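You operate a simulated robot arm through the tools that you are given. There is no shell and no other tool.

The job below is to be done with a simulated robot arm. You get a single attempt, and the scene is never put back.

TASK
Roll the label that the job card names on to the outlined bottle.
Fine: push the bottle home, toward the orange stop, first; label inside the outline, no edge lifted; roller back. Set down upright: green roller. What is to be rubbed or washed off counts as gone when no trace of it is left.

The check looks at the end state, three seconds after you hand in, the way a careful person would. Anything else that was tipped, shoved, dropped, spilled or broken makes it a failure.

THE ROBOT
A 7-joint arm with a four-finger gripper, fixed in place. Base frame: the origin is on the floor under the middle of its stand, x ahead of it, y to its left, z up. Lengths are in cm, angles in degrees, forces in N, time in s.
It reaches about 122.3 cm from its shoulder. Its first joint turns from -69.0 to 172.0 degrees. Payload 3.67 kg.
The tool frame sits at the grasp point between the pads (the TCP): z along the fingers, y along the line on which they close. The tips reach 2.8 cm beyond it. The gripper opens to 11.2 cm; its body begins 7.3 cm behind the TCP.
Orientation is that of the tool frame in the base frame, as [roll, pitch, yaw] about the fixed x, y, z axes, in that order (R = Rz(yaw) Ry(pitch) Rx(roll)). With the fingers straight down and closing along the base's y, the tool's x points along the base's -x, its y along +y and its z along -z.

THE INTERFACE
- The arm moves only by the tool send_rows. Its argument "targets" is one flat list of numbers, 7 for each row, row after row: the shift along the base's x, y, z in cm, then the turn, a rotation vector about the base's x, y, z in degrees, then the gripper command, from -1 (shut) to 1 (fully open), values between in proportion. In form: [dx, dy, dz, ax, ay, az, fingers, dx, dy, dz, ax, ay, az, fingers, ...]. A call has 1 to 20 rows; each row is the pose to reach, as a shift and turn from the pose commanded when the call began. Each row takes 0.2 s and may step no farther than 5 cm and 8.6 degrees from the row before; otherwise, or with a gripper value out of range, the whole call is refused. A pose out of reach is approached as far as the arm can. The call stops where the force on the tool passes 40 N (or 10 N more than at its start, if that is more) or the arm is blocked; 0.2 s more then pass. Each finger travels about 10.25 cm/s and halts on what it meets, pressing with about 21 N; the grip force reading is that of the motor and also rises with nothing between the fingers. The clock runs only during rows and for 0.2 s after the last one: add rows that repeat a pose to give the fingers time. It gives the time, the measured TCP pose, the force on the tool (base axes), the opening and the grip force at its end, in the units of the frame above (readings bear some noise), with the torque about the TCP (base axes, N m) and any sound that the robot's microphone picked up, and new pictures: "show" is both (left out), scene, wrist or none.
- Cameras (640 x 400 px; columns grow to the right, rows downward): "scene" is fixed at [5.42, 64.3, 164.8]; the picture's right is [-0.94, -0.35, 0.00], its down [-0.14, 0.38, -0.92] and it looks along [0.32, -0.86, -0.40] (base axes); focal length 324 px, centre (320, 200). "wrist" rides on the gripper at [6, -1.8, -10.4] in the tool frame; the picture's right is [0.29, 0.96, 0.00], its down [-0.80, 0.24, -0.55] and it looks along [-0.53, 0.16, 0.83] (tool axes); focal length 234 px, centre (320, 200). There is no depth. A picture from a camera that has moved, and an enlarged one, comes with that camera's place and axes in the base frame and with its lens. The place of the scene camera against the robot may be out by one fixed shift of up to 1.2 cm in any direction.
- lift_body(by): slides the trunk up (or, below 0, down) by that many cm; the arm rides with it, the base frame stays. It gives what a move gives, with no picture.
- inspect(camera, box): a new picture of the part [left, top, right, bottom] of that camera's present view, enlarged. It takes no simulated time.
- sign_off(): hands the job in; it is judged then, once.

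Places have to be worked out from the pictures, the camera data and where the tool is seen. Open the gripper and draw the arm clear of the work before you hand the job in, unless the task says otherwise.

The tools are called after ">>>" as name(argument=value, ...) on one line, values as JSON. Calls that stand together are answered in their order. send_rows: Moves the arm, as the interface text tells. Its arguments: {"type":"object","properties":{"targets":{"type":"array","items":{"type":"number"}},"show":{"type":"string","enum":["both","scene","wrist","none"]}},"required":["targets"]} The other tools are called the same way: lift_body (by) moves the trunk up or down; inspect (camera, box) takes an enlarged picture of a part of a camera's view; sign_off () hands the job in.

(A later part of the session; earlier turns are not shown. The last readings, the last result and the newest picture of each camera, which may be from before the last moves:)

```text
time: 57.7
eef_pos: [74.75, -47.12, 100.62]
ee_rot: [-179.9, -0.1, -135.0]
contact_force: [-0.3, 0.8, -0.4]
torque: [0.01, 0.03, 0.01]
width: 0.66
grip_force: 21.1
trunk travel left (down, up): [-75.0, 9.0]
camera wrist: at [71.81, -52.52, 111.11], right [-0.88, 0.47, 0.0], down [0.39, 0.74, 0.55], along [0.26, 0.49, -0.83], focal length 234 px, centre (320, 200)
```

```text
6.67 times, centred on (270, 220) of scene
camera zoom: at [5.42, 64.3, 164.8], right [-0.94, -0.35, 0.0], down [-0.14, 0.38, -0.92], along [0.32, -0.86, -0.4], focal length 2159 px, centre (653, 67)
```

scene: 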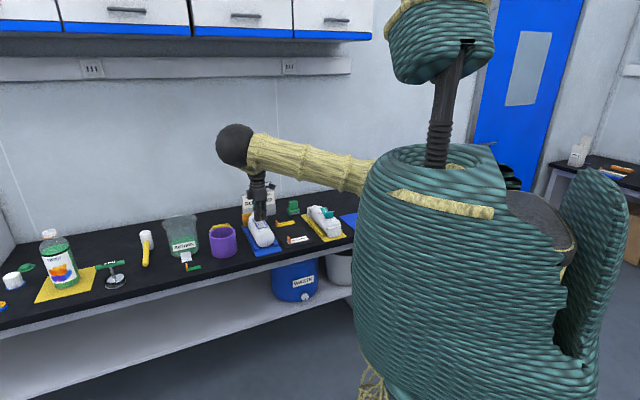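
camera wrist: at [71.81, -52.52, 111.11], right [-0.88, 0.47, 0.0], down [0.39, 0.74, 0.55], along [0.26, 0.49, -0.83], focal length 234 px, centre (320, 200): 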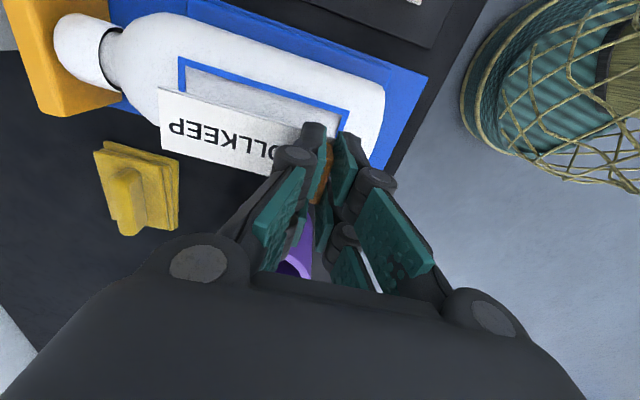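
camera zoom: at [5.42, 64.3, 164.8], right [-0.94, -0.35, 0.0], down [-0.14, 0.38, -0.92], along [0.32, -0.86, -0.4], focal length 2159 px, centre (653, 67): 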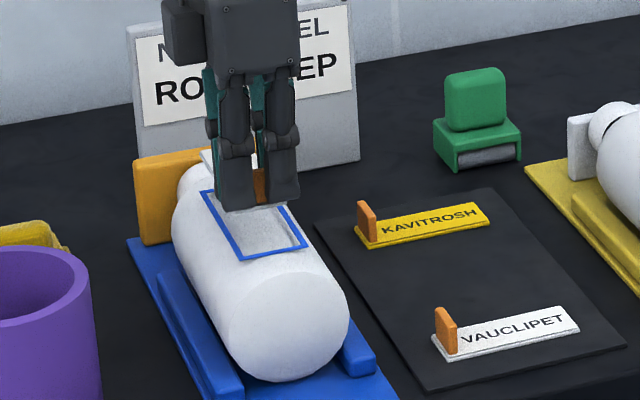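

Relative to the hand, the outline's near edge is at tool x≈2.82 and the ends at y≈-10.06 and +1.28, so lengthwise alignment is right; sideways I need about 0.2–0.35 cm towards -u. I'll shift 0.2, descend to just above the surface and measure again with little parallax.

>>> send_rows(targets=[-0.07, -0.07, -0.8, 0, 0, 0, -1, -0.14, -0.14, -1.6, 0, 0, 0, -1, -0.14, -0.14, -2.2, 0, 0, 0, -1, -0.14, -0.14, -2.6, 0, 0, 0, -1, -0.14, -0.14, -2.6, 0, 0, 0, -1], show="wrist")

>>> inspect(camera="wrist", box=[120, 40, 380, 200])

>>> inspect(camera="scene", box=[235, 200, 295, 245])

```text
time: 58.9
eef_pos: [74.57, -47.2, 98.05]
ee_rot: [-179.9, -0.1, -135.0]
contact_force: [0.3, 0.7, 0.7]
torque: [0.02, 0.04, -0.01]
width: 0.61
grip_force: 21.3
trunk travel left (down, up): [-75.0, 9.0]
camera wrist: at [71.58, -52.66, 108.48], right [-0.88, 0.47, 0.0], down [0.39, 0.73, 0.55], along [0.26, 0.49, -0.83], focal length 234 px, centre (320, 200)
```

wrist: 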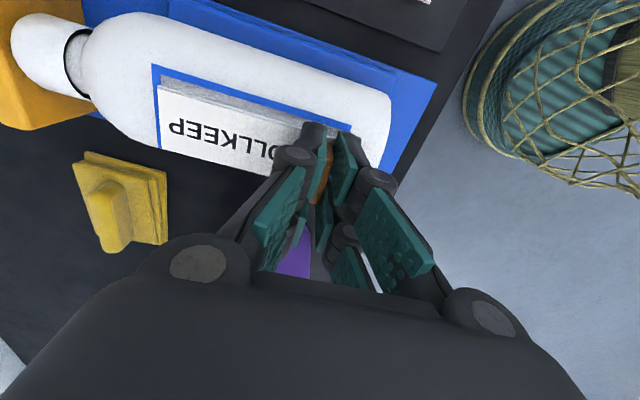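

```text
2.46 times, centred on (250, 120) of wrist
camera zoom: at [71.58, -52.66, 108.48], right [-0.88, 0.47, 0.0], down [0.39, 0.73, 0.55], along [0.26, 0.49, -0.83], focal length 576 px, centre (492, 397)
```

zoom: 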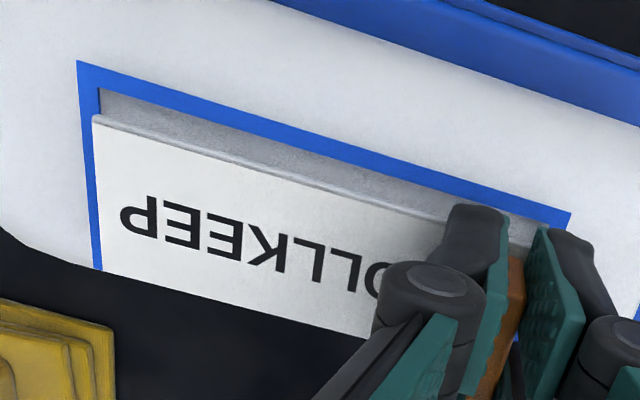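

```text
8.89 times, centred on (265, 222) of scene
camera zoom: at [5.42, 64.3, 164.8], right [-0.94, -0.35, 0.0], down [-0.14, 0.38, -0.92], along [0.32, -0.86, -0.4], focal length 2879 px, centre (809, 0)
```

zoom: 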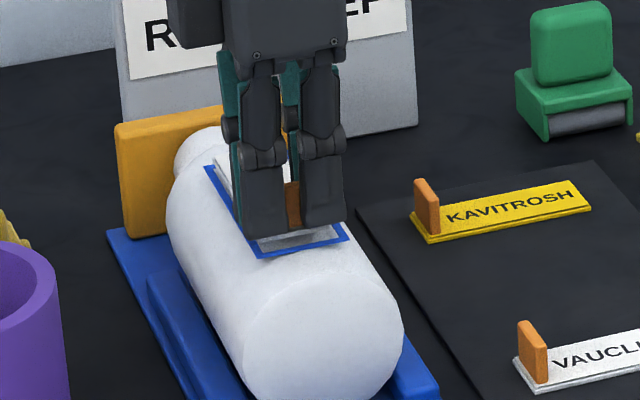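

The label is about 1 cm above the surface and nearly centred in the outline. I'll trim about 0.12 cm towards -u and go down slowly until contact.

>>> send_rows(targets=[-0.06, -0.1, -0.2, 0, 0, 0, -1, -0.06, -0.12, -0.4, 0, 0, 0, -1, -0.06, -0.12, -0.6, 0, 0, 0, -1, -0.06, -0.12, -0.6, 0, 0, 0, -1], show="none")

>>> inspect(camera="wrist", box=[120, 40, 380, 200])

>>> inspect(camera="scene", box=[240, 205, 290, 240])

```text
time: 59.9
eef_pos: [74.5, -47.31, 97.47]
ee_rot: [-179.9, -0.2, -135.1]
contact_force: [-0.3, 0.4, 0.1]
torque: [0.03, -0.03, -0.01]
width: 0.63
grip_force: 21.1
trunk travel left (down, up): [-75.0, 9.0]
```

```text
2.46 times, centred on (250, 120) of wrist
camera zoom: at [71.5, -52.77, 107.92], right [-0.88, 0.47, 0.0], down [0.4, 0.73, 0.55], along [0.26, 0.49, -0.83], focal length 576 px, centre (492, 397)
```

zoom: 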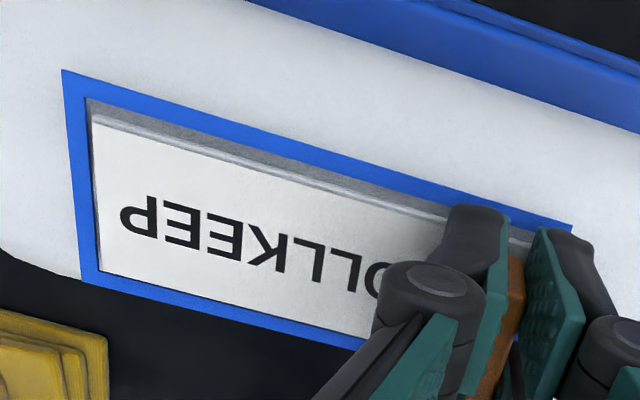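

```text
11.43 times, centred on (265, 222) of scene
camera zoom: at [5.42, 64.3, 164.8], right [-0.94, -0.35, 0.0], down [-0.14, 0.38, -0.92], along [0.32, -0.86, -0.4], focal length 3702 px, centre (949, -57)
```

zoom: 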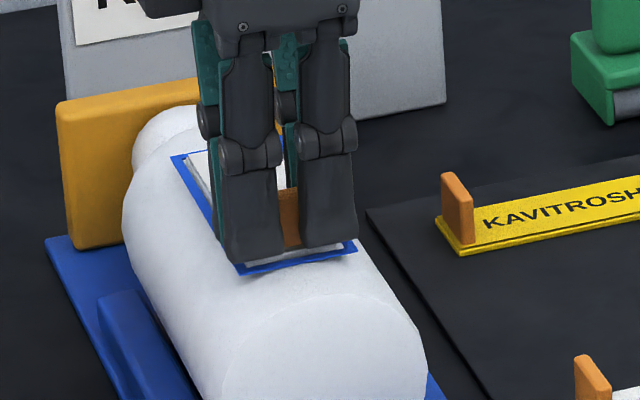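

The label is now within the outline with about 0.5 cm height left. I'll lower slowly in 0.1 cm steps until there is contact.

>>> send_rows(targets=[0, 0, -0.1, 0, 0, 0, -1, 0, 0, -0.2, 0, 0, 0, -1, 0, 0, -0.3, 0, 0, 0, -1, 0, 0, -0.3, 0, 0, 0, -1], show="none")

>>> inspect(camera="wrist", box=[120, 40, 380, 200])

```text
time: 60.9
eef_pos: [74.36, -47.2, 97.49]
ee_rot: [-179.8, -0.1, -135.0]
contact_force: [0.5, -1.5, 14.1]
torque: [-0.04, -0.01, 0.0]
width: 0.64
grip_force: 20.9
trunk travel left (down, up): [-75.0, 9.0]
```

```text
2.46 times, centred on (250, 120) of wrist
camera zoom: at [71.45, -52.74, 107.85], right [-0.88, 0.47, 0.0], down [0.39, 0.74, 0.55], along [0.26, 0.48, -0.83], focal length 576 px, centre (492, 397)
```

zoom: 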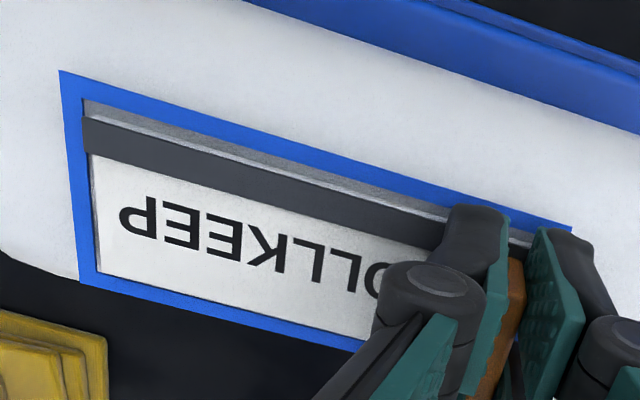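

There's contact (14 N) and the label lies inside the outline on all sides; a dark band has appeared along its -u edge. I'll look at it from the other camera before releasing.

>>> inspect(camera="scene", box=[245, 210, 285, 238])

>>> inspect(camera="wrist", box=[140, 60, 320, 190])

```text
14.29 times, centred on (265, 224) of scene
camera zoom: at [5.42, 64.3, 164.8], right [-0.94, -0.35, 0.0], down [-0.14, 0.38, -0.92], along [0.32, -0.86, -0.4], focal length 4627 px, centre (1106, -143)
```

zoom: 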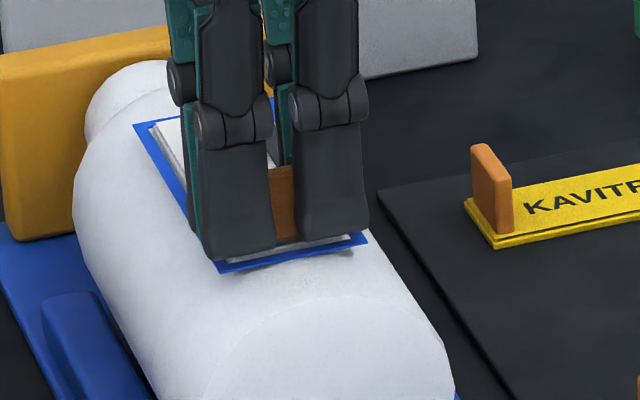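

```text
3.08 times, centred on (230, 125) of wrist
camera zoom: at [71.45, -52.74, 107.85], right [-0.88, 0.47, 0.0], down [0.39, 0.74, 0.55], along [0.26, 0.48, -0.83], focal length 720 px, centre (597, 431)
```

zoom: 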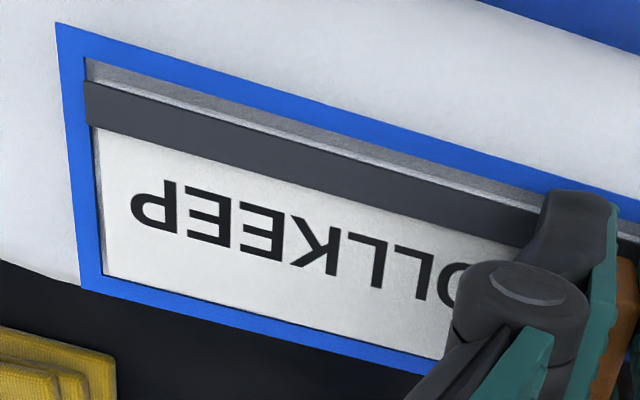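

The label appears stuck down inside the outline with one long edge still lifted (the dark flap), which the roller must press. I'll ease the pressure and open the gripper gently.

>>> send_rows(targets=[0, 0, 0.1, 0, 0, 0, -1, 0, 0, 0.2, 0, 0, 0, -1, 0, 0, 0.25, 0, 0, 0, -1, 0, 0, 0.25, 0, 0, 0, -0.85, 0, 0, 0.25, 0, 0, 0, -0.7, 0, 0, 0.25, 0, 0, 0, -0.55, 0, 0, 0.25, 0, 0, 0, -0.5, 0, 0, 0.25, 0, 0, 0, -0.5], show="wrist")

>>> inspect(camera="wrist", box=[120, 40, 380, 200])

```text
time: 62.7
eef_pos: [74.48, -47.25, 97.44]
ee_rot: [-179.9, -0.2, -135.0]
contact_force: [0.1, -0.4, 0.1]
torque: [0.02, -0.01, -0.01]
width: 2.77
grip_force: 0.0
trunk travel left (down, up): [-75.0, 9.0]
camera wrist: at [71.49, -52.76, 107.88], right [-0.88, 0.47, 0.0], down [0.4, 0.73, 0.55], along [0.26, 0.49, -0.83], focal length 234 px, centre (320, 200)
```

wrist: 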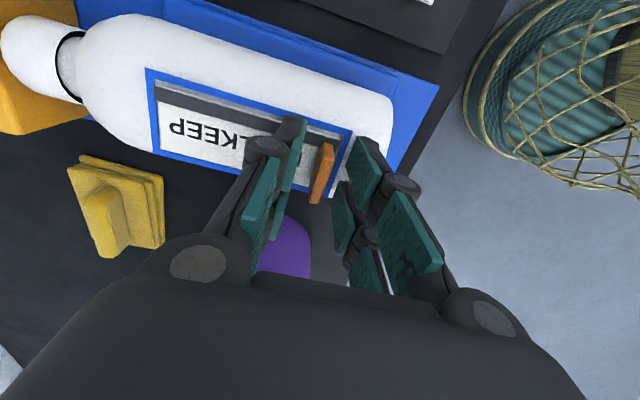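

```text
2.46 times, centred on (250, 120) of wrist
camera zoom: at [71.49, -52.76, 107.88], right [-0.88, 0.47, 0.0], down [0.4, 0.73, 0.55], along [0.26, 0.49, -0.83], focal length 576 px, centre (492, 397)
```

zoom: 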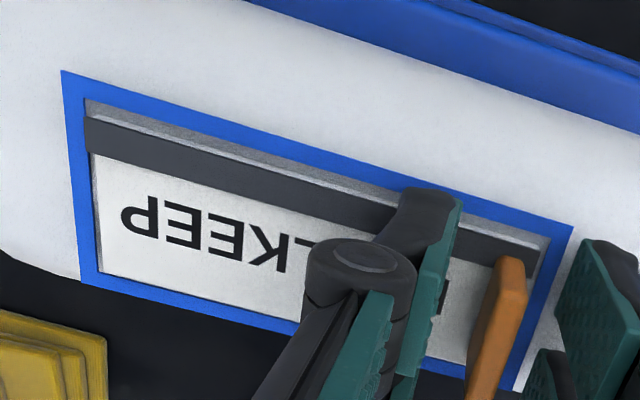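

Released; the label stayed in place. I'll raise the hand straight up.

>>> send_rows(targets=[0, 0, 0.7, 0, 0, 0, -0.5, 0, 0, 1.5, 0, 0, 0, -0.5, 0, 0, 2.5, 0, 0, 0, -0.5, 0, 0, 5, 0, 0, 0, -0.5, 0, 0, 8, 0, 0, 0, -0.5, 0, 0, 12, 0, 0, 0, -0.5, 0, 0, 15, 0, 0, 0, -0.5, 0, 0, 15, 0, 0, 0, -0.5])

>>> inspect(camera="wrist", box=[140, 60, 400, 220])

>>> inspect(camera="scene", box=[235, 200, 295, 245])

```text
time: 64.5
eef_pos: [74.63, -47.3, 112.48]
ee_rot: [-179.9, -0.2, -135.0]
contact_force: [-0.8, -0.1, -0.3]
torque: [-0.01, -0.02, 0.01]
width: 2.8
grip_force: 0.1
trunk travel left (down, up): [-75.0, 9.0]
camera wrist: at [71.65, -52.72, 122.77], right [-0.88, 0.47, 0.0], down [0.4, 0.73, 0.55], along [0.26, 0.49, -0.83], focal length 234 px, centre (320, 200)
```

scene: 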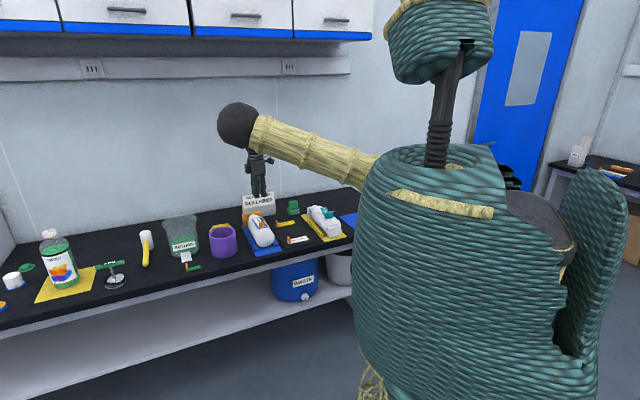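
wrist: 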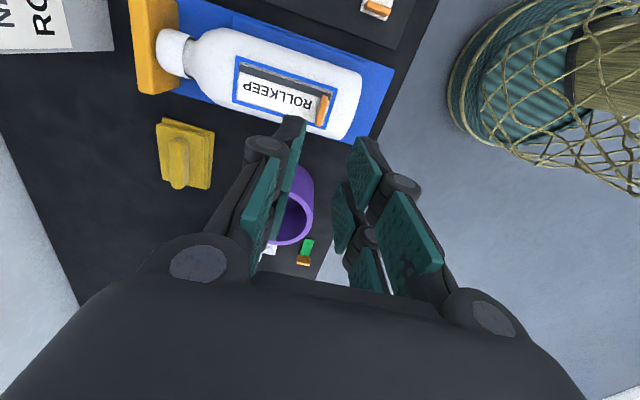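

```text
2.46 times, centred on (270, 140) of wrist
camera zoom: at [71.65, -52.72, 122.77], right [-0.88, 0.47, 0.0], down [0.4, 0.73, 0.55], along [0.26, 0.49, -0.83], focal length 576 px, centre (443, 348)
```

zoom: 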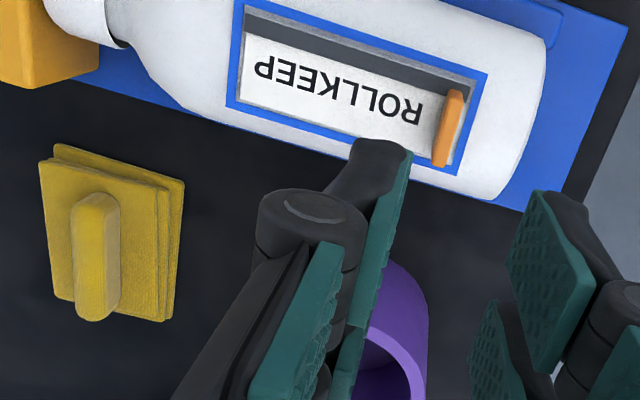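

```text
8.89 times, centred on (265, 222) of scene
camera zoom: at [5.42, 64.3, 164.8], right [-0.94, -0.35, 0.0], down [-0.14, 0.38, -0.92], along [0.32, -0.86, -0.4], focal length 2879 px, centre (809, 0)
```

zoom: 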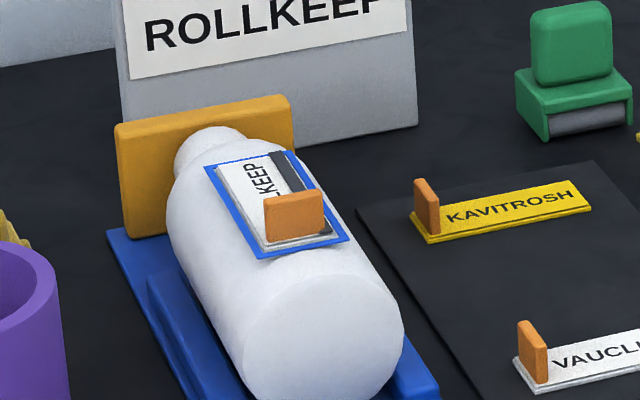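

The label lies inside the outline; only the dark strip along the -u edge still needs pressing. Now for the roller: I'll move high above its area, keeping the current yaw (fingers closing along v, across the handle's thin side).

>>> send_rows(targets=[-0.5, -4.5, 0, 0, 0, 0, -0.3, -1, -9, 0, 0, 0, 0, 0, -1.5, -13.5, 0, 0, 0, 0, 0, -2, -18, 0, 0, 0, 0, 0, -2.5, -22.5, 0, 0, 0, 0, 0, -3, -27, 0, 0, 0, 0, 0, -3.5, -31.5, 0, 0, 0, 0, 0, -3.5, -31.5, 0, 0, 0, 0, 0])

```text
time: 66.3
eef_pos: [70.91, -78.86, 112.57]
ee_rot: [-179.9, -0.2, -135.0]
contact_force: [-0.4, 0.6, 0.4]
torque: [-0.03, -0.01, 0.0]
width: 5.62
grip_force: 0.0
trunk travel left (down, up): [-75.0, 9.0]
camera wrist: at [68.1, -84.38, 123.04], right [-0.88, 0.47, 0.0], down [0.4, 0.74, 0.55], along [0.26, 0.48, -0.83], focal length 234 px, centre (320, 200)
```

scene: 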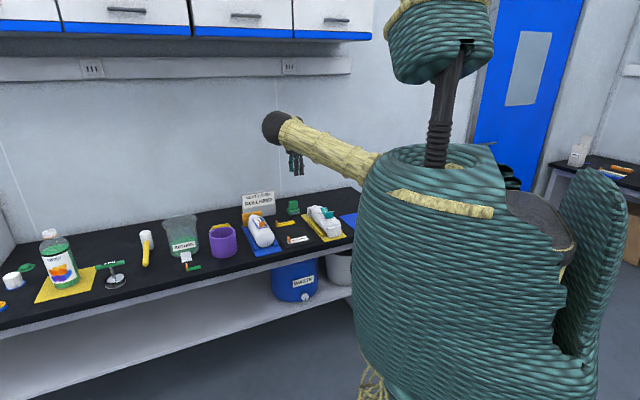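
wrist: 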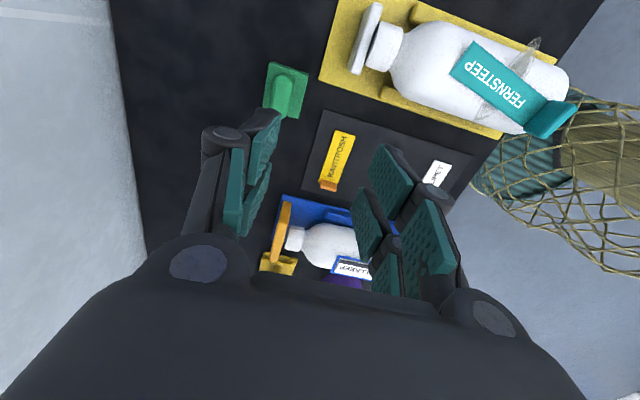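

I can see the roller clearly now. Zooming in.

>>> inspect(camera="wrist", box=[240, 50, 340, 130])

>>> inspect(camera="scene", box=[278, 190, 318, 220])

```text
5.00 times, centred on (290, 90) of wrist
camera zoom: at [68.1, -84.38, 123.04], right [-0.88, 0.47, 0.0], down [0.4, 0.74, 0.55], along [0.26, 0.48, -0.83], focal length 1171 px, centre (470, 750)
```

zoom: 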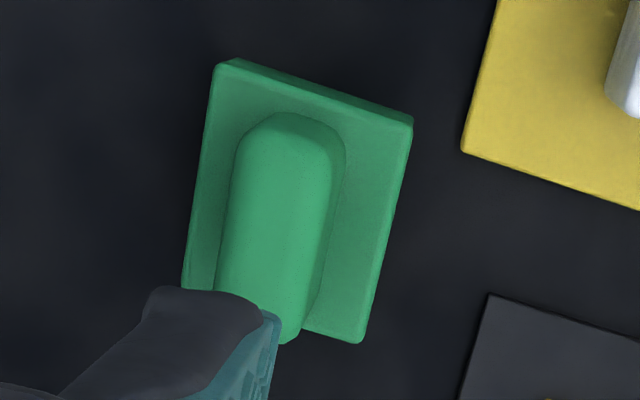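

```text
13.33 times, centred on (298, 205) of scene
camera zoom: at [5.42, 64.3, 164.8], right [-0.94, -0.35, 0.0], down [-0.14, 0.38, -0.92], along [0.32, -0.86, -0.4], focal length 4318 px, centre (613, 133)
```

zoom: 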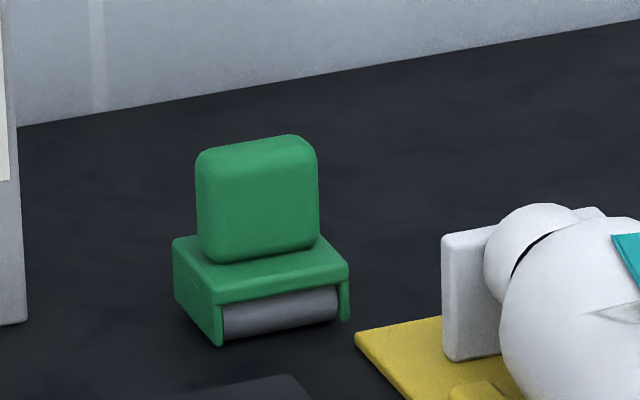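

The roller's base is centred near u≈-4.85, v≈110.85 (about (74.95,-81.8)), with the handle's thin side along v. I'll move directly above it at this height and check reach.

>>> send_rows(targets=[1.3, -1, 0, 0, 0, 0, 0, 2.6, -2, -2, 0, 0, 0, 0, 3.9, -2.9, -5, 0, 0, 0, 0, 3.9, -2.9, -8, 0, 0, 0, 0, 3.9, -2.9, -11, 0, 0, 0, 0, 3.9, -2.9, -11, 0, 0, 0, 0])

>>> inspect(camera="wrist", box=[200, 40, 440, 220])

>>> inspect(camera="scene", box=[265, 170, 325, 225])

```text
time: 67.7
eef_pos: [74.96, -81.92, 101.28]
ee_rot: [-179.9, -0.2, -135.0]
contact_force: [0.4, -0.5, 0.0]
torque: [-0.03, -0.03, 0.02]
width: 5.57
grip_force: 0.0
trunk travel left (down, up): [-75.0, 9.0]
camera wrist: at [71.95, -87.34, 111.74], right [-0.88, 0.47, 0.0], down [0.4, 0.73, 0.55], along [0.26, 0.49, -0.83], focal length 234 px, centre (320, 200)
```

scene: 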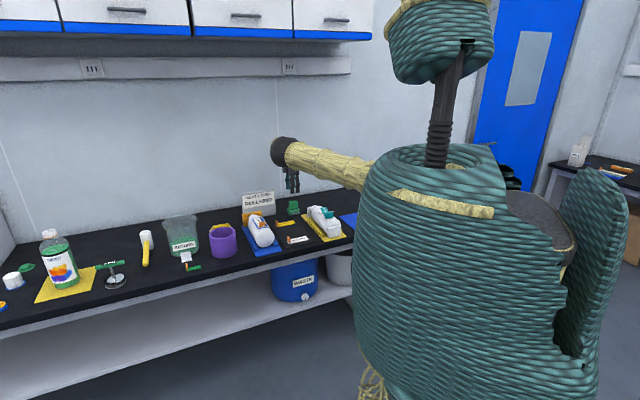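
wrist: 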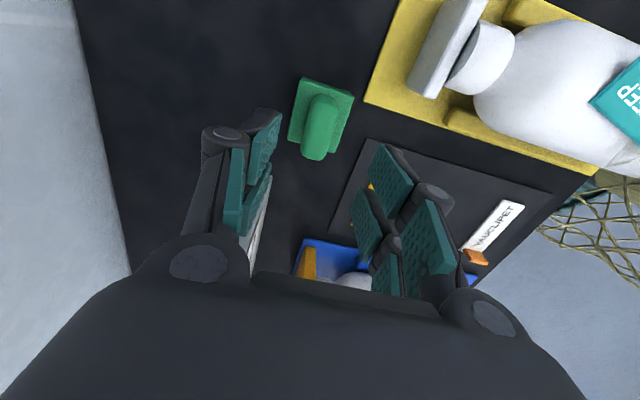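

```text
2.22 times, centred on (320, 130) of wrist
camera zoom: at [71.95, -87.34, 111.74], right [-0.88, 0.47, 0.0], down [0.4, 0.73, 0.55], along [0.26, 0.49, -0.83], focal length 520 px, centre (320, 356)
```

zoom: 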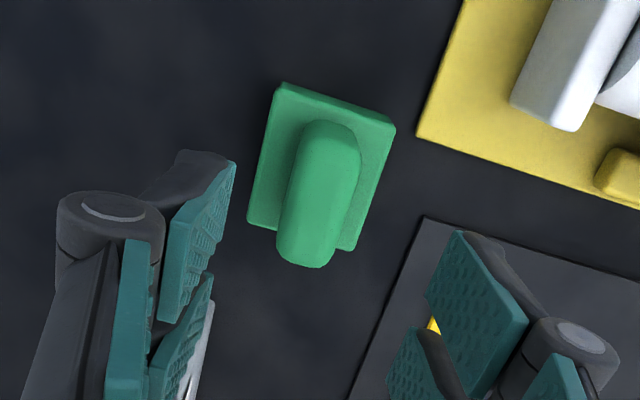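

```text
7.27 times, centred on (295, 198) of scene
camera zoom: at [5.42, 64.3, 164.8], right [-0.94, -0.35, 0.0], down [-0.14, 0.38, -0.92], along [0.32, -0.86, -0.4], focal length 2356 px, centre (502, 218)
```

zoom: 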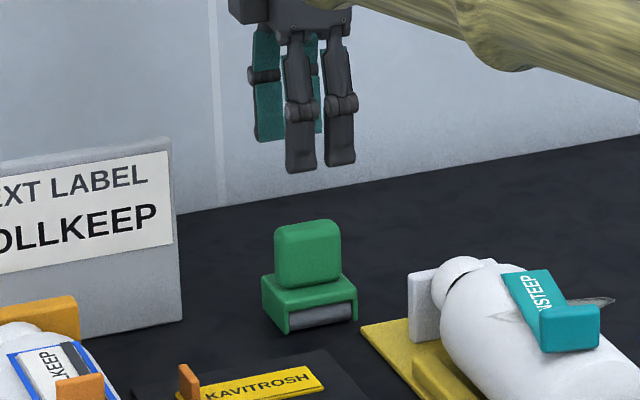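

The hand is centred over the handle (u≈-4.9, v≈111). I'll descend with the fingers straddling it.

>>> send_rows(targets=[0.07, -0.07, -2, 0, 0, 0, 0, 0.07, -0.07, -4, 0, 0, 0, 0, 0.07, -0.07, -6, 0, 0, 0, 0, 0.07, -0.07, -7.5, 0, 0, 0, 0, 0.07, -0.07, -8.7, 0, 0, 0, 0, 0.07, -0.07, -9.7, 0, 0, 0, 0, 0.07, -0.07, -9.7, 0, 0, 0, 0], show="wrist")

>>> inspect(camera="wrist", box=[200, 40, 440, 220])

>>> inspect(camera="scene", box=[270, 180, 320, 220])

```text
time: 69.3
eef_pos: [75.09, -81.91, 91.58]
ee_rot: [-179.9, -0.1, -135.0]
contact_force: [0.4, 0.2, 0.7]
torque: [-0.02, 0.01, 0.01]
width: 5.62
grip_force: 0.1
trunk travel left (down, up): [-75.0, 9.0]
camera wrist: at [72.09, -87.36, 102.02], right [-0.88, 0.47, 0.0], down [0.4, 0.73, 0.55], along [0.26, 0.48, -0.83], focal length 234 px, centre (320, 200)
```

wrist: 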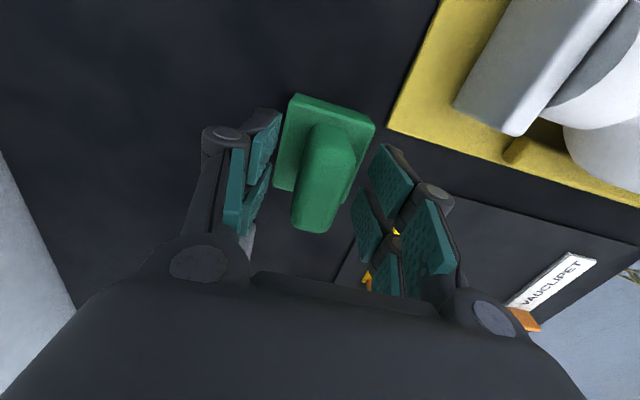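

```text
2.22 times, centred on (320, 130) of wrist
camera zoom: at [72.09, -87.36, 102.02], right [-0.88, 0.47, 0.0], down [0.4, 0.73, 0.55], along [0.26, 0.48, -0.83], focal length 520 px, centre (320, 356)
```

zoom: 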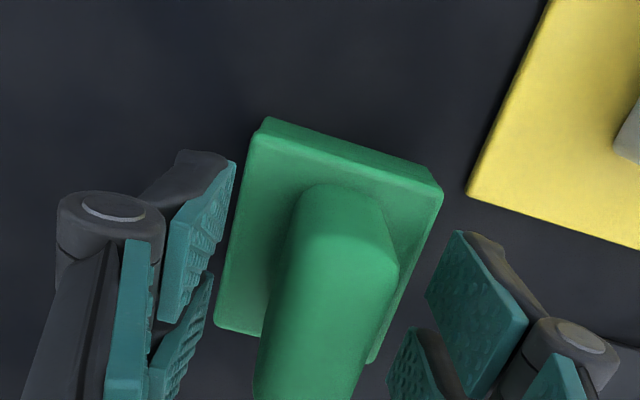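

```text
10.00 times, centred on (295, 200) of scene
camera zoom: at [5.42, 64.3, 164.8], right [-0.94, -0.35, 0.0], down [-0.14, 0.38, -0.92], along [0.32, -0.86, -0.4], focal length 3239 px, centre (570, 200)
```

zoom: 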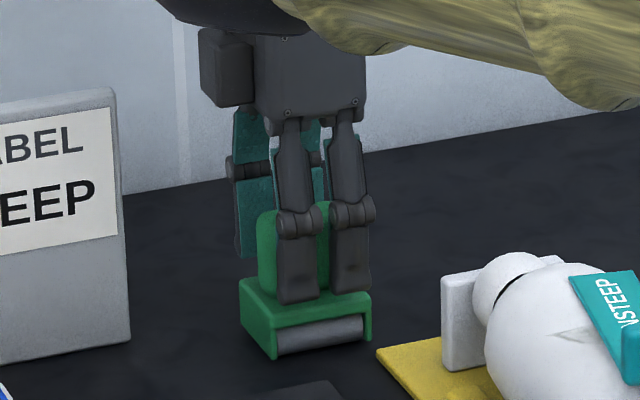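

The fingers straddle the handle with the tips just above the base plate. I'll close on it.

>>> send_rows(targets=[0, 0, 0, 0, 0, 0, -0.25, 0, 0, 0, 0, 0, 0, -0.45, 0, 0, 0, 0, 0, 0, -0.6, 0, 0, 0, 0, 0, 0, -0.8, 0, 0, 0, 0, 0, 0, -1, 0, 0, 0, 0, 0, 0, -1], show="wrist")

>>> inspect(camera="scene", box=[270, 180, 320, 220])

```text
time: 70.7
eef_pos: [75.09, -81.9, 91.72]
ee_rot: [-179.9, -0.1, -134.9]
contact_force: [-0.1, 0.4, 0.9]
torque: [-0.01, 0.0, 0.04]
width: 2.39
grip_force: 20.9
trunk travel left (down, up): [-75.0, 9.0]
camera wrist: at [72.1, -87.36, 102.0], right [-0.88, 0.47, 0.0], down [0.4, 0.73, 0.55], along [0.26, 0.49, -0.83], focal length 234 px, centre (320, 200)
```

wrist: 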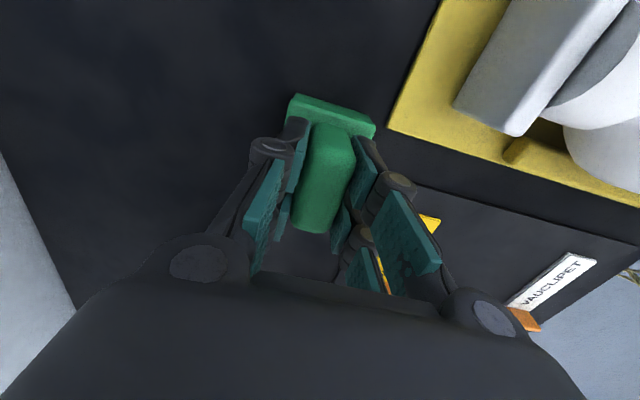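

```text
10.00 times, centred on (295, 200) of scene
camera zoom: at [5.42, 64.3, 164.8], right [-0.94, -0.35, 0.0], down [-0.14, 0.38, -0.92], along [0.32, -0.86, -0.4], focal length 3239 px, centre (570, 200)
```

zoom: 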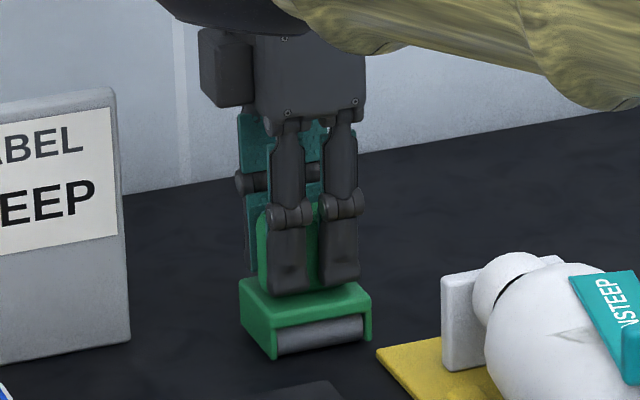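

The handle is gripped (2.4 cm, 21 N). I'll note this place (75.09,-81.9,91.65) for the return and lift.

>>> send_rows(targets=[0, 0, 0.7, 0, 0, 0, -1, 0, 0, 1.5, 0, 0, 0, -1, 0, 0, 3, 0, 0, 0, -1, 0, 0, 6, 0, 0, 0, -1, 0, 0, 10, 0, 0, 0, -1, 0, 0, 14, 0, 0, 0, -1, 0, 0, 18, 0, 0, 0, -1, 0, 0, 18, 0, 0, 0, -1])

>>> inspect(camera="scene", box=[260, 140, 330, 210])

>>> inspect(camera="wrist", box=[220, 60, 420, 220])

```text
time: 72.5
eef_pos: [75.14, -82.13, 109.68]
ee_rot: [-180.0, -0.2, -135.0]
contact_force: [0.2, 0.5, -2.3]
torque: [0.04, 0.01, 0.04]
width: 2.4
grip_force: 20.6
trunk travel left (down, up): [-75.0, 9.0]
camera wrist: at [72.18, -87.54, 120.03], right [-0.88, 0.47, 0.0], down [0.4, 0.73, 0.55], along [0.26, 0.49, -0.83], focal length 234 px, centre (320, 200)
```

scene: 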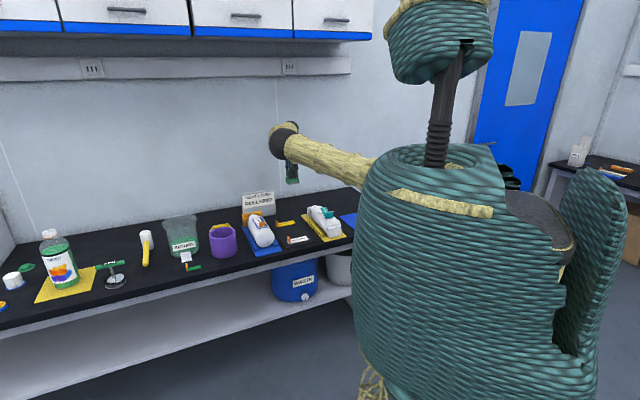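
wrist: 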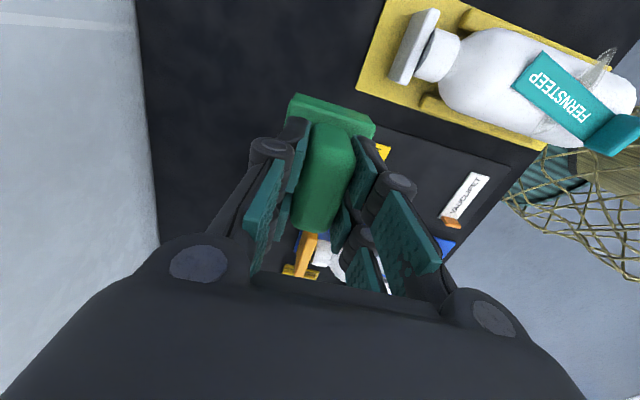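

```text
5.71 times, centred on (295, 175) of scene
camera zoom: at [5.42, 64.3, 164.8], right [-0.94, -0.35, 0.0], down [-0.14, 0.38, -0.92], along [0.32, -0.86, -0.4], focal length 1851 px, centre (463, 343)
```

zoom: 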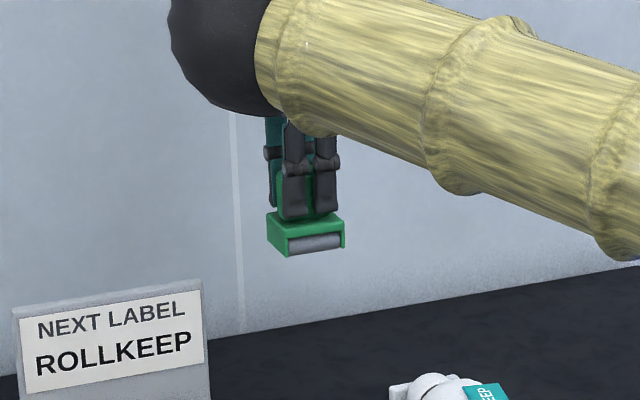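

```text
2.50 times, centred on (320, 140) of wrist
camera zoom: at [72.18, -87.54, 120.03], right [-0.88, 0.47, 0.0], down [0.4, 0.73, 0.55], along [0.26, 0.49, -0.83], focal length 585 px, centre (320, 350)
```

zoom: 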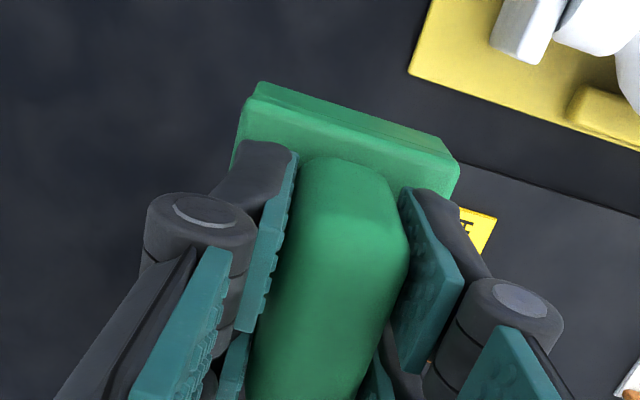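

The roller is level in the hand. I'll take a closer look at its cylinder from the scene camera.

>>> inspect(camera="scene", box=[281, 172, 305, 188])

```text
16.00 times, centred on (293, 180) of scene
camera zoom: at [5.42, 64.3, 164.8], right [-0.94, -0.35, 0.0], down [-0.14, 0.38, -0.92], along [0.32, -0.86, -0.4], focal length 5182 px, centre (752, 520)
```

zoom: 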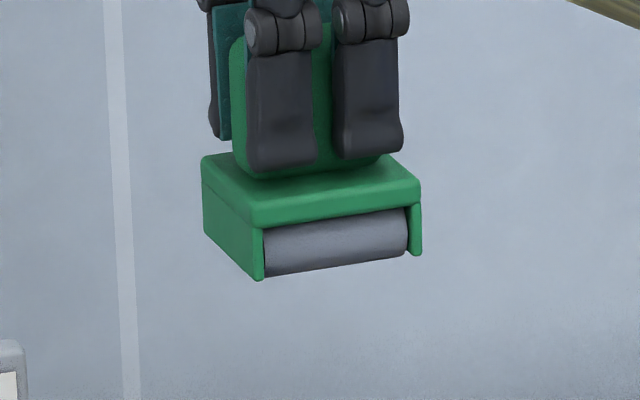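

The cylinder sits at the roller's front (-v) side, about level with its underside. I'll carry the roller, high, to above the label's tab end.

>>> send_rows(targets=[0, 0, 2, 0, 0, 0, -1, 0, 3, 3, 0, 0, 0, -1, 0.2, 7, 3, 0, 0, 0, -1, 0.4, 11, 3, 0, 0, 0, -1, 0.6, 15, 3, 0, 0, 0, -1, 0.8, 19, 3, 0, 0, 0, -1, 1, 23, 3, 0, 0, 0, -1, 1.2, 27, 3, 0, 0, 0, -1, 1.5, 30.5, 2, 0, 0, 0, -1, 1.65, 32.5, 0, 0, 0, 0, -1, 1.65, 32.5, -2, -1, -1, 0, -1, 1.65, 32.5, -2, -2.1, -2.1, 0, -1, 1.65, 32.5, -2, -2.1, -2.1, 0, -1])

>>> inspect(camera="scene", box=[235, 185, 295, 245])

>>> inspect(camera="wrist", box=[180, 40, 420, 220])

```text
time: 75.3
eef_pos: [76.67, -49.33, 107.71]
ee_rot: [-177.0, -0.2, -134.9]
contact_force: [-0.3, 0.3, -2.4]
torque: [0.02, -0.01, -0.03]
width: 2.38
grip_force: 21.0
trunk travel left (down, up): [-75.0, 9.0]
camera wrist: at [73.34, -54.37, 118.16], right [-0.88, 0.47, -0.05], down [0.38, 0.75, 0.54], along [0.29, 0.45, -0.84], focal length 234 px, centre (320, 200)
```

scene: 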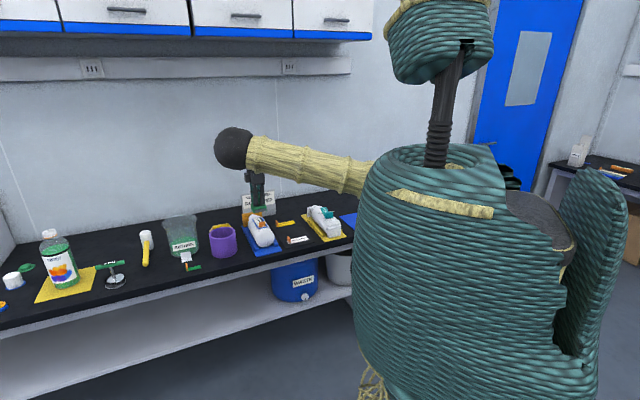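
wrist: 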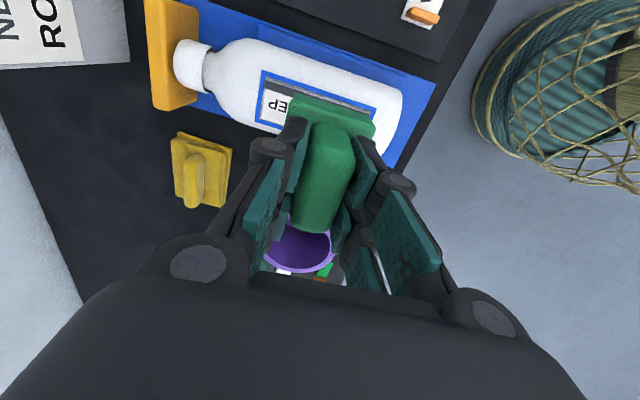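

```text
6.67 times, centred on (265, 215) of scene
camera zoom: at [5.42, 64.3, 164.8], right [-0.94, -0.35, 0.0], down [-0.14, 0.38, -0.92], along [0.32, -0.86, -0.4], focal length 2159 px, centre (687, 100)
```

zoom: 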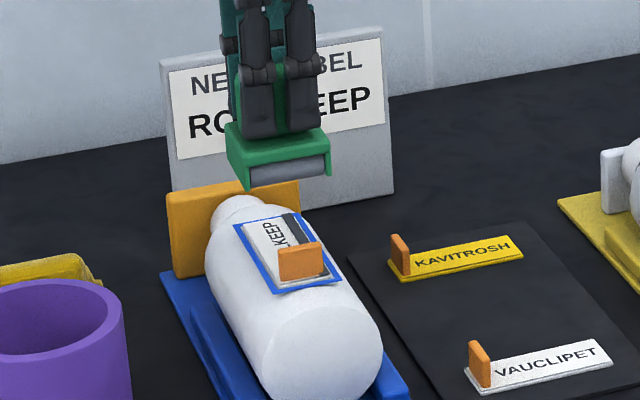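

```text
2.22 times, centred on (300, 130) of wrist
camera zoom: at [73.34, -54.37, 118.16], right [-0.88, 0.47, -0.05], down [0.38, 0.75, 0.54], along [0.29, 0.45, -0.84], focal length 520 px, centre (364, 356)
```

zoom: 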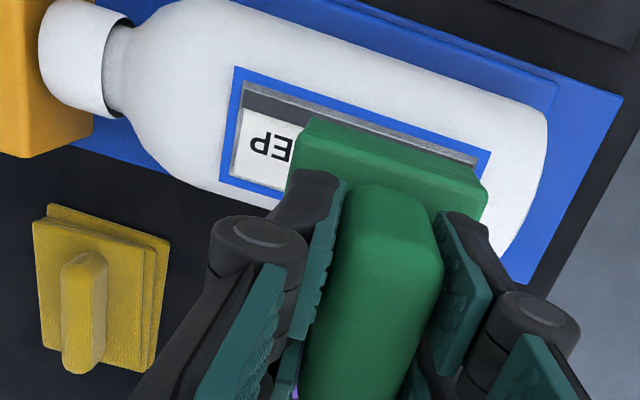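

The roller hovers behind the tab. I'll shift about 0.8 cm towards the neck for clearance from the tab and descend to just above the label.

>>> send_rows(targets=[0.25, -0.32, -1, 0, 0, 0, -1, 0.5, -0.64, -2.5, 0, 0, 0, -1, 0.5, -0.64, -4, 0, 0, 0, -1, 0.5, -0.64, -5.2, 0, 0, 0, -1, 0.5, -0.64, -6, 0, 0, 0, -1, 0.5, -0.64, -6, 0, 0, 0, -1], show="wrist")

>>> inspect(camera="scene", box=[240, 200, 290, 240])

>>> inspect(camera="wrist", box=[140, 40, 420, 200])

```text
time: 76.7
eef_pos: [77.19, -49.83, 101.82]
ee_rot: [-176.9, -0.2, -135.0]
contact_force: [-0.4, -0.9, -2.2]
torque: [0.01, -0.01, -0.01]
width: 2.36
grip_force: 20.7
trunk travel left (down, up): [-75.0, 9.0]
camera wrist: at [73.81, -54.93, 112.26], right [-0.88, 0.47, -0.05], down [0.37, 0.76, 0.54], along [0.29, 0.45, -0.84], focal length 234 px, centre (320, 200)
```

wrist: 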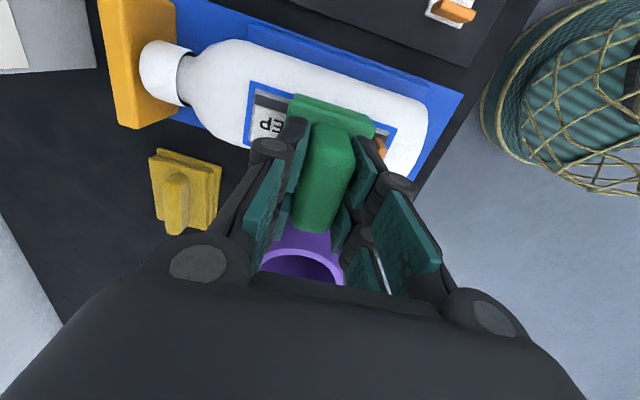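

```text
10.00 times, centred on (265, 220) of scene
camera zoom: at [5.42, 64.3, 164.8], right [-0.94, -0.35, 0.0], down [-0.14, 0.38, -0.92], along [0.32, -0.86, -0.4], focal length 3239 px, centre (870, 0)
```

zoom: 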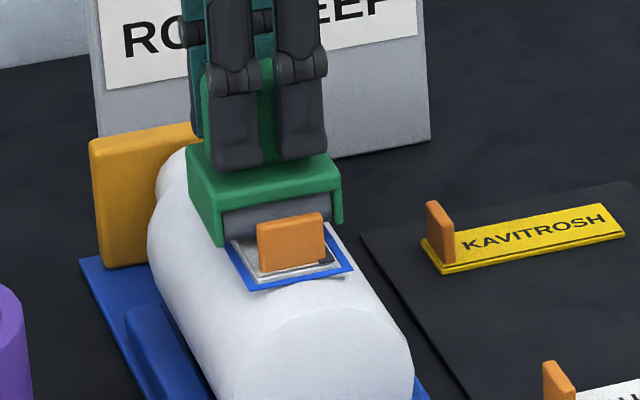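

```text
2.29 times, centred on (280, 120) of wrist
camera zoom: at [73.81, -54.93, 112.26], right [-0.88, 0.47, -0.05], down [0.37, 0.76, 0.54], along [0.29, 0.45, -0.84], focal length 535 px, centre (411, 383)
```

zoom: 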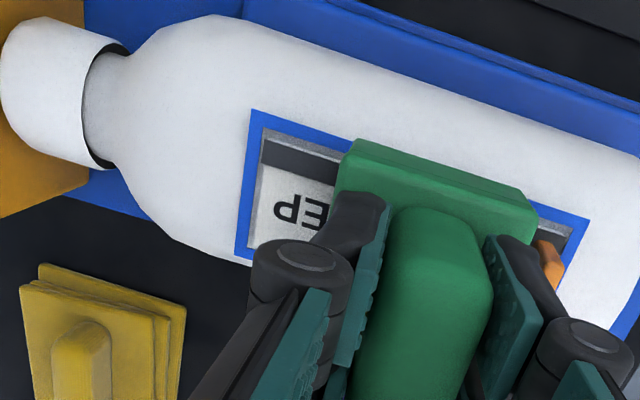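

The roller is just behind the tab with a visible gap. I'll lower in small steps until it touches the label.

>>> send_rows(targets=[0, 0, -0.3, 0, 0, 0, -1, 0, 0, -0.5, 0, 0, 0, -1, 0, 0, -0.7, 0, 0, 0, -1, 0, 0, -0.85, 0, 0, 0, -1, 0, 0, -0.85, 0, 0, 0, -1], show="none")

```text
time: 77.9
eef_pos: [76.92, -49.89, 101.14]
ee_rot: [-176.8, -0.1, -135.0]
contact_force: [4.5, -1.8, 21.0]
torque: [0.17, 0.16, -0.02]
width: 2.39
grip_force: 21.1
trunk travel left (down, up): [-75.0, 9.0]
```

Contact with about 23 N, a bit firm. I'll ease off by 0.1 cm and look.

>>> send_rows(targets=[0, 0, 0.1, 0, 0, 0, -1, 0, 0, 0.1, 0, 0, 0, -1], show="wrist")

>>> inspect(camera="scene", box=[240, 200, 290, 240])

>>> inspect(camera="wrist", box=[140, 40, 420, 200])

```text
time: 78.5
eef_pos: [77.0, -49.8, 101.17]
ee_rot: [-176.9, -0.1, -135.1]
contact_force: [1.7, 0.4, 19.1]
torque: [0.3, 0.23, -0.04]
width: 2.41
grip_force: 21.0
trunk travel left (down, up): [-75.0, 9.0]
camera wrist: at [73.64, -54.9, 111.62], right [-0.88, 0.47, -0.05], down [0.37, 0.76, 0.54], along [0.29, 0.45, -0.84], focal length 234 px, centre (320, 200)
```

wrist: 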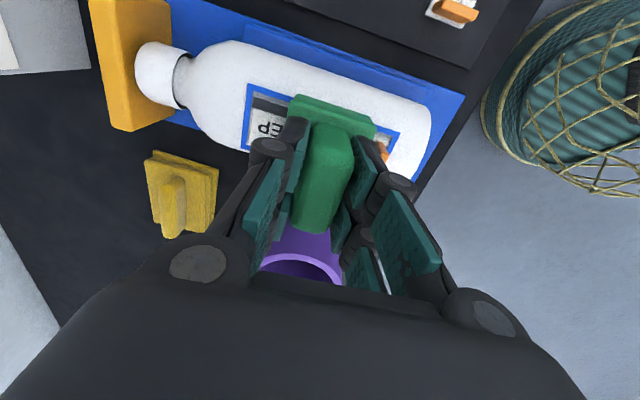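

```text
10.00 times, centred on (265, 220) of scene
camera zoom: at [5.42, 64.3, 164.8], right [-0.94, -0.35, 0.0], down [-0.14, 0.38, -0.92], along [0.32, -0.86, -0.4], focal length 3239 px, centre (870, 0)
```

zoom: 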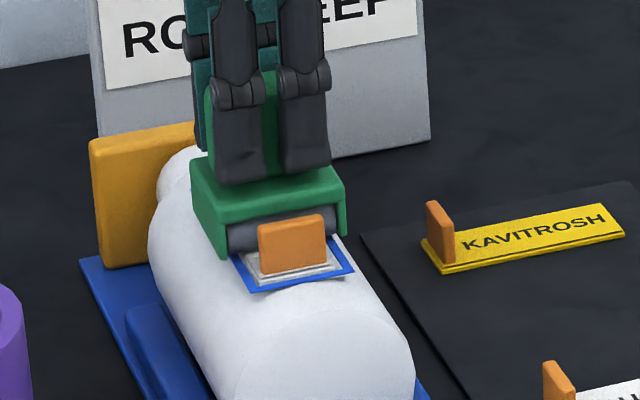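

```text
2.29 times, centred on (280, 120) of wrist
camera zoom: at [73.64, -54.9, 111.62], right [-0.88, 0.47, -0.05], down [0.37, 0.76, 0.54], along [0.29, 0.45, -0.84], focal length 535 px, centre (411, 383)
```

zoom: 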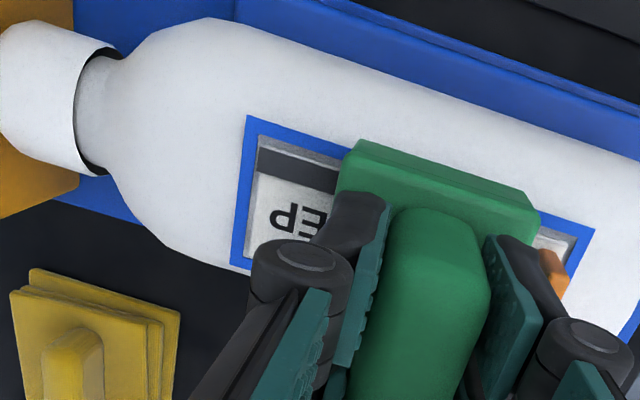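

The dark strip has already vanished next to the tab where the cylinder pressed. I'll ease slightly and start rolling towards the neck end, in the direction of the stop.

>>> send_rows(targets=[0.15, -0.15, 0.08, 0, 0, 0, -1, 0.35, -0.35, 0.08, 0, 0, 0, -1, 0.55, -0.55, 0.08, 0, 0, 0, -1, 0.75, -0.75, 0.08, 0, 0, 0, -1, 0.95, -0.95, 0.08, 0, 0, 0, -1, 1.15, -1.15, 0.08, 0, 0, 0, -1, 1.35, -1.35, 0.08, 0, 0, 0, -1], show="wrist")

>>> inspect(camera="scene", box=[240, 200, 290, 240])

>>> inspect(camera="wrist", box=[140, 40, 420, 200])

```text
time: 80.1
eef_pos: [78.46, -51.19, 101.12]
ee_rot: [-176.9, -0.2, -135.1]
contact_force: [-4.2, 4.4, 6.0]
torque: [0.41, 0.36, -0.02]
width: 2.41
grip_force: 20.9
trunk travel left (down, up): [-75.0, 9.0]
camera wrist: at [75.02, -56.32, 111.63], right [-0.88, 0.47, -0.05], down [0.37, 0.76, 0.54], along [0.29, 0.45, -0.84], focal length 234 px, centre (320, 200)
```

wrist: 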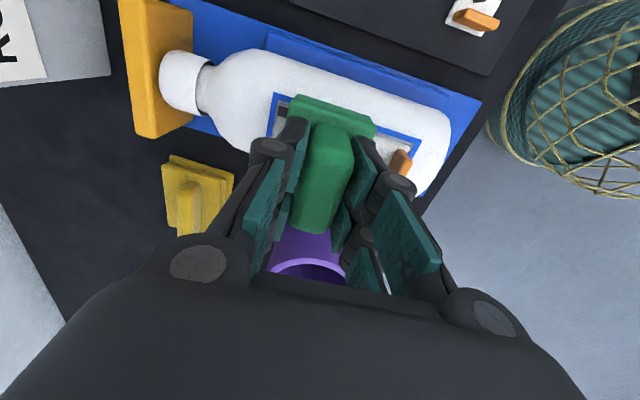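

```text
10.00 times, centred on (265, 220) of scene
camera zoom: at [5.42, 64.3, 164.8], right [-0.94, -0.35, 0.0], down [-0.14, 0.38, -0.92], along [0.32, -0.86, -0.4], focal length 3239 px, centre (870, 0)
```

zoom: 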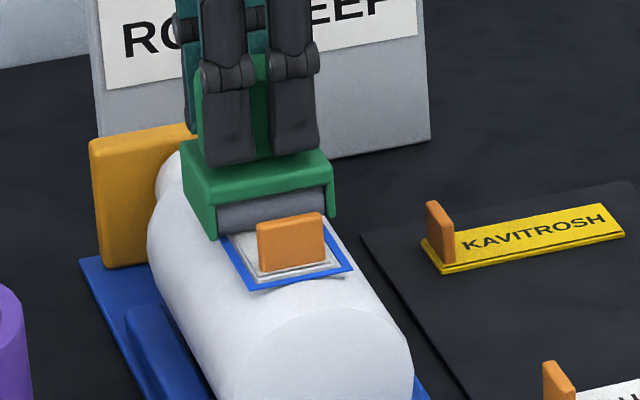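

```text
2.29 times, centred on (280, 120) of wrist
camera zoom: at [75.02, -56.32, 111.63], right [-0.88, 0.47, -0.05], down [0.37, 0.76, 0.54], along [0.29, 0.45, -0.84], focal length 535 px, centre (411, 383)
```

zoom: 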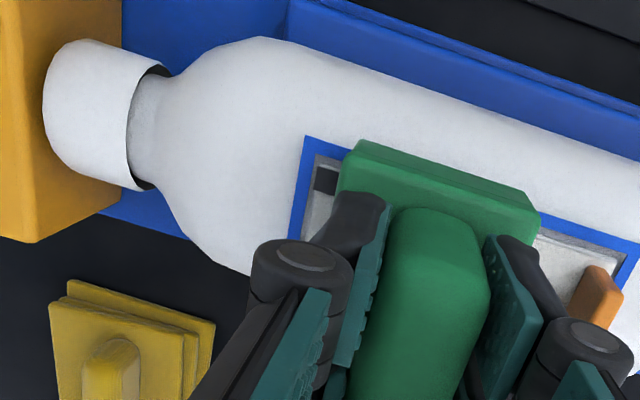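

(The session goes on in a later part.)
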